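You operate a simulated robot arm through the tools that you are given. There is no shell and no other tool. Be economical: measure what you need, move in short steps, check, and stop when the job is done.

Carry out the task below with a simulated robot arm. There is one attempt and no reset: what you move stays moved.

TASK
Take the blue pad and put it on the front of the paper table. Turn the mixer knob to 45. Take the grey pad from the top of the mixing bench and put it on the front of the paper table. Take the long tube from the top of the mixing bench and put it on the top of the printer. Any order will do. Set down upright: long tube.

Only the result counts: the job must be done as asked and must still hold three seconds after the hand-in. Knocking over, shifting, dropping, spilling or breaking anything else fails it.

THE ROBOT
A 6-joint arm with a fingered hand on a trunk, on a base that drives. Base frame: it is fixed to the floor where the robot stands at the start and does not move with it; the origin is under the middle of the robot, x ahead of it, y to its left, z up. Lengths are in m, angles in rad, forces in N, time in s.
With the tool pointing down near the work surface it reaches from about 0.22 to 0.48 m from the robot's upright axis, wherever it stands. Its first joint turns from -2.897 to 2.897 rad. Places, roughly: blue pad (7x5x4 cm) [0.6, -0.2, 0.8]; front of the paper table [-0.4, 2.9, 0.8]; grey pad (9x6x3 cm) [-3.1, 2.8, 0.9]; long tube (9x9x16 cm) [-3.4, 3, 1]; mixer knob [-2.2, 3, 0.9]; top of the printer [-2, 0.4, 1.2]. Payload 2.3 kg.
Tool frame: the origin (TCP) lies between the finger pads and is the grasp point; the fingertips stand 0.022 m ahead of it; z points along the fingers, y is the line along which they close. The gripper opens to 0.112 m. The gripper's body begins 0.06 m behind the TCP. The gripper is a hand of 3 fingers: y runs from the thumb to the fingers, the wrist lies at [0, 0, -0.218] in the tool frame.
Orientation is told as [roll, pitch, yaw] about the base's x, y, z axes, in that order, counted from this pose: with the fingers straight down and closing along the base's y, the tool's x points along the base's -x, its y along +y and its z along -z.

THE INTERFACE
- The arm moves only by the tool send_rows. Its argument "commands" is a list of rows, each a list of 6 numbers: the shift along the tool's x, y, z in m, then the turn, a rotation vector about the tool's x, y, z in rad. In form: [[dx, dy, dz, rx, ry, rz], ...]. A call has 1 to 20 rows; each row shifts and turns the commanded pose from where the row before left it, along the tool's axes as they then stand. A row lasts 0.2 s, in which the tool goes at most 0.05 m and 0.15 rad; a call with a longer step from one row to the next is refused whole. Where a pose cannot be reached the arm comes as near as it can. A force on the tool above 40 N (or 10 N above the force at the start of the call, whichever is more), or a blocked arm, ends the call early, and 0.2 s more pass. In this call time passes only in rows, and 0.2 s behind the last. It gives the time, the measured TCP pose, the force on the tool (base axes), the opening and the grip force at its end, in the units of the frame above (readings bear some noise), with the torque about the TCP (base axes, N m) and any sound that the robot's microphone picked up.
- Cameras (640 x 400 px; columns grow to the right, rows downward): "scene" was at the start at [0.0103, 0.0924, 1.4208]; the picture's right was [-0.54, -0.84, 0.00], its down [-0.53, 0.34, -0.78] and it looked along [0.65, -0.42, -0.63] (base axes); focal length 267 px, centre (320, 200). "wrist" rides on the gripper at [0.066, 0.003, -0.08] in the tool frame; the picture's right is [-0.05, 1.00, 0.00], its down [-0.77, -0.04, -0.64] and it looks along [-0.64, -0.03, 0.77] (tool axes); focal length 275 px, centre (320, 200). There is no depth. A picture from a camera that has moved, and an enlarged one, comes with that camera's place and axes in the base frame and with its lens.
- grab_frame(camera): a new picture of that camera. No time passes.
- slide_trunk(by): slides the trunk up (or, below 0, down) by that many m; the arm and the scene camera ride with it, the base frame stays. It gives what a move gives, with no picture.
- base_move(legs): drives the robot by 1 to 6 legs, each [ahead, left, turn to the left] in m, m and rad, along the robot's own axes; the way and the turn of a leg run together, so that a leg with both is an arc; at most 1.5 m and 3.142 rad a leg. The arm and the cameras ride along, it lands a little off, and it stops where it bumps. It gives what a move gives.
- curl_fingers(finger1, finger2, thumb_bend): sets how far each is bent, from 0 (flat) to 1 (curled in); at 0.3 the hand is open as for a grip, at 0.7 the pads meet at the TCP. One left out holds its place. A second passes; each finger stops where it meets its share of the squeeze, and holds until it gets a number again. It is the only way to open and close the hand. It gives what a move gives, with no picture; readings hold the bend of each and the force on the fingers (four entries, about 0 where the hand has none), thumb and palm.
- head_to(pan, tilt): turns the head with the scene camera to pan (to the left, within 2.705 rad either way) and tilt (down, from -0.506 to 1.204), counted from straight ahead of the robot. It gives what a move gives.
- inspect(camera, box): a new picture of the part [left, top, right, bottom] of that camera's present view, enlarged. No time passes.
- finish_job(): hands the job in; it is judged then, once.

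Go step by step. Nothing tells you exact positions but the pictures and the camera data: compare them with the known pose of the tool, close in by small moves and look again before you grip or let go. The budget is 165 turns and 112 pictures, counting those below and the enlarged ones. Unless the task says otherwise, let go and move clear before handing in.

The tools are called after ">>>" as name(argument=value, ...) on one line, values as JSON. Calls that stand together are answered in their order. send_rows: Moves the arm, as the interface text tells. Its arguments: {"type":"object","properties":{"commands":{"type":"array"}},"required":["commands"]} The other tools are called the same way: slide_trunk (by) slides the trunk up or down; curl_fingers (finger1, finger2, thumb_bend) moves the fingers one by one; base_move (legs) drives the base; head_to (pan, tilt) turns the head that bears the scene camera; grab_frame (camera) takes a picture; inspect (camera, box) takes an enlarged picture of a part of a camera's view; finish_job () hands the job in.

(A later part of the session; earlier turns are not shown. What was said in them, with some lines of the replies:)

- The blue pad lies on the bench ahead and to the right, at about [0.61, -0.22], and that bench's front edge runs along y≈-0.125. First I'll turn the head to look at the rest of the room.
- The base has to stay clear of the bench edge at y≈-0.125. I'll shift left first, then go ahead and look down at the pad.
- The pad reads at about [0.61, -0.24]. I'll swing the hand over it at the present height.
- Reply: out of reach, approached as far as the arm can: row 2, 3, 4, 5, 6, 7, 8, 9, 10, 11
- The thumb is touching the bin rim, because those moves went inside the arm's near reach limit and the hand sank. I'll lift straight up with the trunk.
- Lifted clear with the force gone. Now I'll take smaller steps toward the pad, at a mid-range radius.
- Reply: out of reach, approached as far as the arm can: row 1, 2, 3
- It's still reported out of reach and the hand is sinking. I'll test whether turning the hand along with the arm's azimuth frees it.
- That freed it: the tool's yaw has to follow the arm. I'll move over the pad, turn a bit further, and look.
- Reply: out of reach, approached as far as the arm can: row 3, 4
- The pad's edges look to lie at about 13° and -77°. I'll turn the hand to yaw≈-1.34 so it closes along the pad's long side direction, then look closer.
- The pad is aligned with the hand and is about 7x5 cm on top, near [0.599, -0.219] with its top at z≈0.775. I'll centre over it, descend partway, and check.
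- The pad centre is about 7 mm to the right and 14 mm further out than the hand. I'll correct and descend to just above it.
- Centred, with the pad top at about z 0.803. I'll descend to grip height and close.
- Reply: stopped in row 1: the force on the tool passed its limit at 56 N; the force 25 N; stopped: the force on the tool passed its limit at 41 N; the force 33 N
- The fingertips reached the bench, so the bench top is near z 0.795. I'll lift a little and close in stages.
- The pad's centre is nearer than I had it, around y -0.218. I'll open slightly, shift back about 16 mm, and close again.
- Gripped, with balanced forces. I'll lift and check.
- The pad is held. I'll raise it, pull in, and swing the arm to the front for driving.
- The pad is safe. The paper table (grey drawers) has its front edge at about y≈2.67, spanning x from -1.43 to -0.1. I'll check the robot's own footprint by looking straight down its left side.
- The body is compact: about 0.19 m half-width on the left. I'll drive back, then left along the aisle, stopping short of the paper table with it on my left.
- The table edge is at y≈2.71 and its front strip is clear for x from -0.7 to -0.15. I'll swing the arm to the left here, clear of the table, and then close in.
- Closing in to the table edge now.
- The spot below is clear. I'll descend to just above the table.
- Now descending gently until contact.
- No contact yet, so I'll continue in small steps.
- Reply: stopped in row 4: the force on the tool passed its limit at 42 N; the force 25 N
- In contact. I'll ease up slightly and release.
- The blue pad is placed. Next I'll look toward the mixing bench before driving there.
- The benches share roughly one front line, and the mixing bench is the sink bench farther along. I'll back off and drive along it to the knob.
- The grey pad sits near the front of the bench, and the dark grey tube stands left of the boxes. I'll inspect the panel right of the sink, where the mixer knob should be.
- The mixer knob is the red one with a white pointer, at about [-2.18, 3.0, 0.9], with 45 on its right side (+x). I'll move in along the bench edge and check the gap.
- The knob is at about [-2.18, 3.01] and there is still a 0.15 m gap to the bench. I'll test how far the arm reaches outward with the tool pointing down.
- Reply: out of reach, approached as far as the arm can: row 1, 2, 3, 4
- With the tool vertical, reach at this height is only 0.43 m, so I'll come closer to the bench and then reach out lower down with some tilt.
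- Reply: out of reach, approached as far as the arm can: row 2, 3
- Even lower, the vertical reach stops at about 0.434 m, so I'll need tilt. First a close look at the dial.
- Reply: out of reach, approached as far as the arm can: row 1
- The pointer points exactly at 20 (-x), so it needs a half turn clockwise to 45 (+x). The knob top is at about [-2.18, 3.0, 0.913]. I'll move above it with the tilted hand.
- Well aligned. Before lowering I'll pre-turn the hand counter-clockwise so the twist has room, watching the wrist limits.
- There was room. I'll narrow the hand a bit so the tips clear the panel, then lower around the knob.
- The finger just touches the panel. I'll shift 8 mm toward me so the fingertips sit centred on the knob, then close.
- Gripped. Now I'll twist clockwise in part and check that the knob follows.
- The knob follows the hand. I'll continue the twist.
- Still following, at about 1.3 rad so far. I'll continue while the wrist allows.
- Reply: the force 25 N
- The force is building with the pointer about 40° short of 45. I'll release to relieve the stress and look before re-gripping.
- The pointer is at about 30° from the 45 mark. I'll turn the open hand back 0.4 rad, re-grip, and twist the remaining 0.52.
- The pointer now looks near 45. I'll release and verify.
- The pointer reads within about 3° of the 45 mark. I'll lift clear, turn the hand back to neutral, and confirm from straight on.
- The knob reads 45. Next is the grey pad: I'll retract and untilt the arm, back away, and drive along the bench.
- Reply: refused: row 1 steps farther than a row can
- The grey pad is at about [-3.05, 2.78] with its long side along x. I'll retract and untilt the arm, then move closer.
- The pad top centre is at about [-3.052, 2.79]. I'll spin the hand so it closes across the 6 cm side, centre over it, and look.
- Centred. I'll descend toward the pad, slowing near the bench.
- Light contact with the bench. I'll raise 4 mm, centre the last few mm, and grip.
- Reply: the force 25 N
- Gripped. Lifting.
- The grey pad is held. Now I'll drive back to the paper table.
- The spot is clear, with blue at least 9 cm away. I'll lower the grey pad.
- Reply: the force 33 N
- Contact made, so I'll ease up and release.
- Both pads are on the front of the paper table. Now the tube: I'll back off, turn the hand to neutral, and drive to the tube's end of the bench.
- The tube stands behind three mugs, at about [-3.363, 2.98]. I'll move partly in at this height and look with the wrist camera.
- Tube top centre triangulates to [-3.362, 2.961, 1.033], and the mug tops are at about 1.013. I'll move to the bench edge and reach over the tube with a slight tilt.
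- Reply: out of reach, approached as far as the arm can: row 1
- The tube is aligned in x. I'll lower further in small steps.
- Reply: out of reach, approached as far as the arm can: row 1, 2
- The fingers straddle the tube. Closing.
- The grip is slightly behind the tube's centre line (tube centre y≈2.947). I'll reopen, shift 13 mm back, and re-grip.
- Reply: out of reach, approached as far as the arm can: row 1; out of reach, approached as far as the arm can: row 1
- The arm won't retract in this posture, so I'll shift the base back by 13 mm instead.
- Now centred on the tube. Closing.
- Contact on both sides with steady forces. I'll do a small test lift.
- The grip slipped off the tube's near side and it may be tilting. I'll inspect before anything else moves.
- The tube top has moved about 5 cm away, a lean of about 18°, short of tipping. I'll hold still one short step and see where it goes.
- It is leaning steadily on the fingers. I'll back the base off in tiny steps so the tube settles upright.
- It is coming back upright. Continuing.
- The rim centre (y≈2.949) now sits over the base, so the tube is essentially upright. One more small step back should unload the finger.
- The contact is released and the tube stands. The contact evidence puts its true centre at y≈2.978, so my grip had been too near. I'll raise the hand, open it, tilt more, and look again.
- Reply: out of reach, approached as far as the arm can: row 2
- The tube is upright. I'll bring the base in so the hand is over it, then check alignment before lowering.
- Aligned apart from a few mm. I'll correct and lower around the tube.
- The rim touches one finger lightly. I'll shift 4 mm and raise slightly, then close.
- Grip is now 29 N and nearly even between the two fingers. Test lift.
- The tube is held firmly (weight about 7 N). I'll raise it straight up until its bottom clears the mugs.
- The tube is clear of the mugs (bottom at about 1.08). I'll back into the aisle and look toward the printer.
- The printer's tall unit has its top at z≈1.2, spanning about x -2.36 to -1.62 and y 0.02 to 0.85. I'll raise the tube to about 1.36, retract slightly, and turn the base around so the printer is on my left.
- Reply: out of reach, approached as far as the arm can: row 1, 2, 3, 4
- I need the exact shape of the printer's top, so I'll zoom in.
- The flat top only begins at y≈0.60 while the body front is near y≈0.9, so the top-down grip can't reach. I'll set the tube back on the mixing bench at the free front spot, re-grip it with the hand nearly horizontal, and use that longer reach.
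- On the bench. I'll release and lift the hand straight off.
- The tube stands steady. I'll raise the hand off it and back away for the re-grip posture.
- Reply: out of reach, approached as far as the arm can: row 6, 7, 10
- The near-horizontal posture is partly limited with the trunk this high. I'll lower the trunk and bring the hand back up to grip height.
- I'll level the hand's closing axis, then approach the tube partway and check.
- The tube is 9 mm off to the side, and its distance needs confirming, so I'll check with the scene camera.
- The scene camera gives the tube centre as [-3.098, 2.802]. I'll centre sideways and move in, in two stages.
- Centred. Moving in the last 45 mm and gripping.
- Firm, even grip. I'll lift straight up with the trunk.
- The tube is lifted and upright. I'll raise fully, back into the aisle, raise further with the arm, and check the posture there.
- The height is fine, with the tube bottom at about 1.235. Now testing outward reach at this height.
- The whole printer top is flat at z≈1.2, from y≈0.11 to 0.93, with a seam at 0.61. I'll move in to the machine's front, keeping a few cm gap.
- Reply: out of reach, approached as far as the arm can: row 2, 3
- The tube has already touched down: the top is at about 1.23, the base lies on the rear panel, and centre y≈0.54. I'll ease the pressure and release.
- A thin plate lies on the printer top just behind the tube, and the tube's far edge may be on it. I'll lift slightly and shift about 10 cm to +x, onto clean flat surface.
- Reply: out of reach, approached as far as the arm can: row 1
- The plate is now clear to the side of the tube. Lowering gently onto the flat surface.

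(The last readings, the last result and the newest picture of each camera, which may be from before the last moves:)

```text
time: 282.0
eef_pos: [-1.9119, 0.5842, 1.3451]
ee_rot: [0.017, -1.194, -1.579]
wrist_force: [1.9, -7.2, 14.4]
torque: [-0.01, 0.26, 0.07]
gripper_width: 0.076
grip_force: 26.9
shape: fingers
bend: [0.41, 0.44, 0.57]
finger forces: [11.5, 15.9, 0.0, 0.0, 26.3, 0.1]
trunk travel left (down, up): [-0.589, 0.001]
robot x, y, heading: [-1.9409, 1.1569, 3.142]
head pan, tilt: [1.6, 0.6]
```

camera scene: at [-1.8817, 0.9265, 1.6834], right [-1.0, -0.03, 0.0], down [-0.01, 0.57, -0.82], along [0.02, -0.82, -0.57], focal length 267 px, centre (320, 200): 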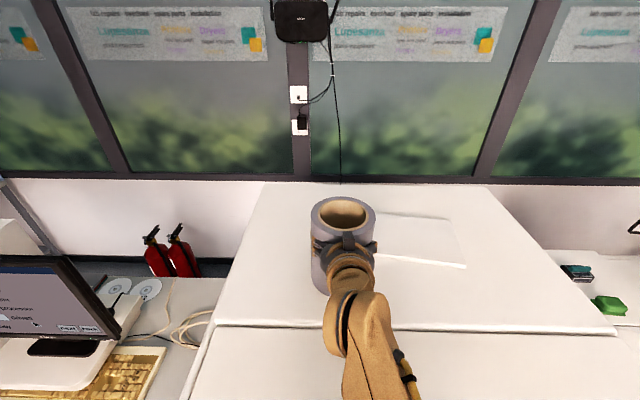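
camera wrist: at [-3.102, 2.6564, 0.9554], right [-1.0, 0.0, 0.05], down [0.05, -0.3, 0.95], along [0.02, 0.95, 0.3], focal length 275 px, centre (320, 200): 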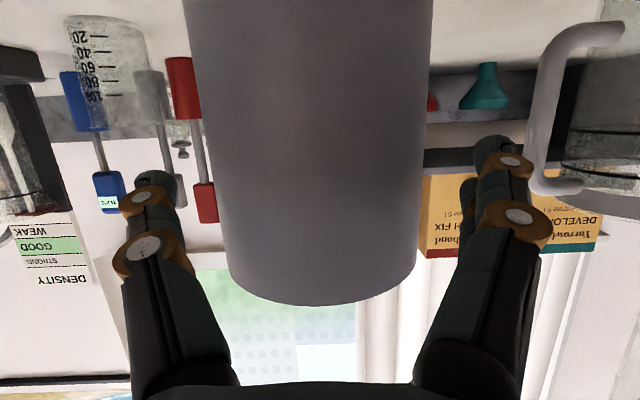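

Contact with the flat top. I'll ease slightly, then release in stages.

>>> send_rows(commands=[[-0.0021, 0, -0.0008, 0, 0, 0]])

>>> curl_fingers(finger1=0.36, finger2=0.38, thumb_bend=0.5)

>>> curl_fingers(finger1=0.25, finger2=0.25, thumb_bend=0.25)

>>> grab_frame(camera="wrist")

```text
time: 282.4
eef_pos: [-1.9123, 0.5824, 1.3456]
ee_rot: [0.015, -1.191, -1.582]
wrist_force: [0.9, -5.8, 12.0]
torque: [-0.01, 0.26, 0.05]
gripper_width: 0.076
grip_force: 26.9
shape: fingers
bend: [0.41, 0.44, 0.56]
finger forces: [11.5, 15.9, 0.0, 0.0, 26.5, 0.1]
trunk travel left (down, up): [-0.589, 0.001]
robot x, y, heading: [-1.942, 1.1584, 3.139]
head pan, tilt: [1.6, 0.6]
```

```text
time: 283.4
eef_pos: [-1.9123, 0.5832, 1.3459]
ee_rot: [0.018, -1.19, -1.584]
wrist_force: [-1.3, -0.1, 2.8]
torque: [0.03, 0.11, -0.07]
gripper_width: 0.0812
grip_force: 6.1
shape: fingers
bend: [0.36, 0.37, 0.48]
finger forces: [0.5, 4.1, 0.0, 0.0, 6.3, 0.1]
trunk travel left (down, up): [-0.589, 0.001]
robot x, y, heading: [-1.9432, 1.1556, 3.138]
head pan, tilt: [1.6, 0.6]
```

```text
time: 284.4
eef_pos: [-1.9131, 0.5827, 1.3457]
ee_rot: [0.018, -1.191, -1.583]
wrist_force: [-0.2, 0.4, -0.2]
torque: [0.0, -0.04, -0.01]
gripper_width: 0.12
grip_force: 0.0
shape: fingers
bend: [0.25, 0.25, 0.25]
finger forces: [0.1, 0.0, 0.1, 0.0, 0.1, 0.0]
trunk travel left (down, up): [-0.589, 0.001]
robot x, y, heading: [-1.9461, 1.1588, 3.136]
head pan, tilt: [1.6, 0.6]
```

```text
5 pictures are left
camera wrist: at [-1.9108, 0.6847, 1.3137], right [1.0, -0.01, 0.05], down [-0.04, 0.3, 0.95], along [-0.03, -0.95, 0.3], focal length 275 px, centre (320, 200)
```

wrist: 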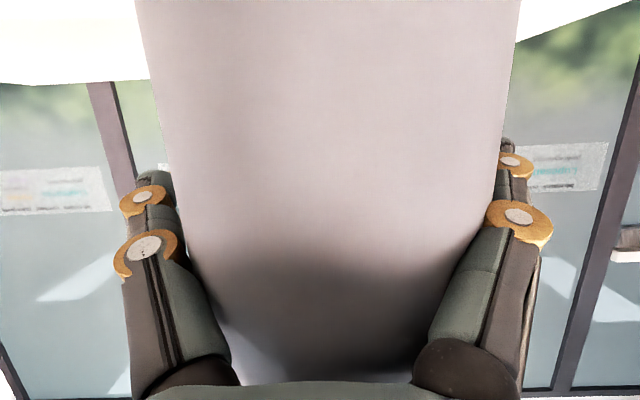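

The tube stands released. I'll centre the hand by 4 mm and withdraw straight back.

>>> send_rows(commands=[[0, 0.004, 0, 0, 0, 0]])

>>> base_move(legs=[[0, -0.05, 0], [0, -0.25, 0]])

>>> grab_frame(camera="scene")

```text
time: 284.8
eef_pos: [-1.908, 0.584, 1.3451]
ee_rot: [0.018, -1.189, -1.583]
wrist_force: [0.3, 1.3, 0.2]
torque: [-0.04, -0.04, 0.01]
gripper_width: 0.1201
grip_force: 0.0
shape: fingers
bend: [0.25, 0.25, 0.25]
finger forces: [0.0, 0.0, 0.0, 0.0, 0.1, 0.0]
trunk travel left (down, up): [-0.589, 0.001]
robot x, y, heading: [-1.9428, 1.1604, 3.138]
head pan, tilt: [1.6, 0.6]
```

```text
time: 287.2
eef_pos: [-1.907, 0.8882, 1.3455]
ee_rot: [0.018, -1.19, -1.584]
wrist_force: [-0.1, -0.3, 0.2]
torque: [0.01, -0.01, -0.02]
gripper_width: 0.1199
grip_force: 0.1
shape: fingers
bend: [0.25, 0.25, 0.25]
finger forces: [0.1, 0.0, 0.0, 0.0, 0.0, 0.0]
trunk travel left (down, up): [-0.589, 0.001]
robot x, y, heading: [-1.9373, 1.4632, 3.139]
head pan, tilt: [1.6, 0.6]
```

```text
4 pictures are left
camera scene: at [-1.8807, 1.233, 1.6837], right [-1.0, -0.03, 0.0], down [-0.02, 0.56, -0.83], along [0.02, -0.82, -0.56], focal length 267 px, centre (320, 200)
```

scene: 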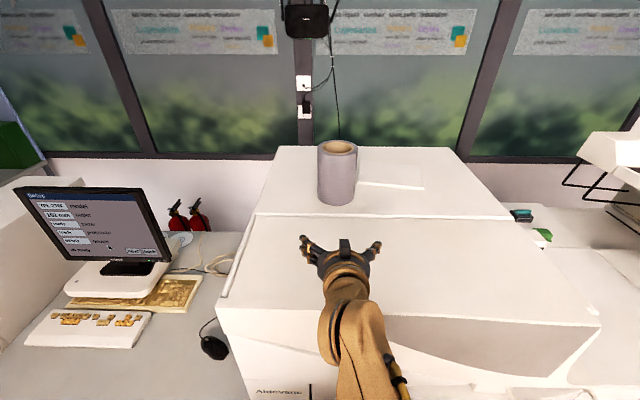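

The tube stands upright on the printer top, and the hand is clear and open. Both pads are on the front of the paper table and the knob reads 45, so I'm handing in.

>>> finish_job()

```text
The job is handed in.
```

I handed the job in with all four tasks done. I don't know how it was judged.

- **Pads:** the blue and grey pads are on the front of the paper table, at about [-0.32, 2.84] and [-0.49, 2.84].
- **Mixer knob:** the pointer lined up with the 45 mark when I checked it straight on.
- **Long tube:** it stands upright on top of the printer at about [-1.91, 0.58], on the rear panel and clear of the thin plate there.

Two things on the way could count against the result:

- **Black bin:** early on the thumb pressed on the rim of the black bin near the blue pad, with about 7 N. I saw no shift afterwards but didn't measure its position.
- **Tube lean:** the tube slipped from my second grip and leaned about 18° on the mixing bench. I let it settle upright, then set it down again on a clear spot of that bench to re-grip it.
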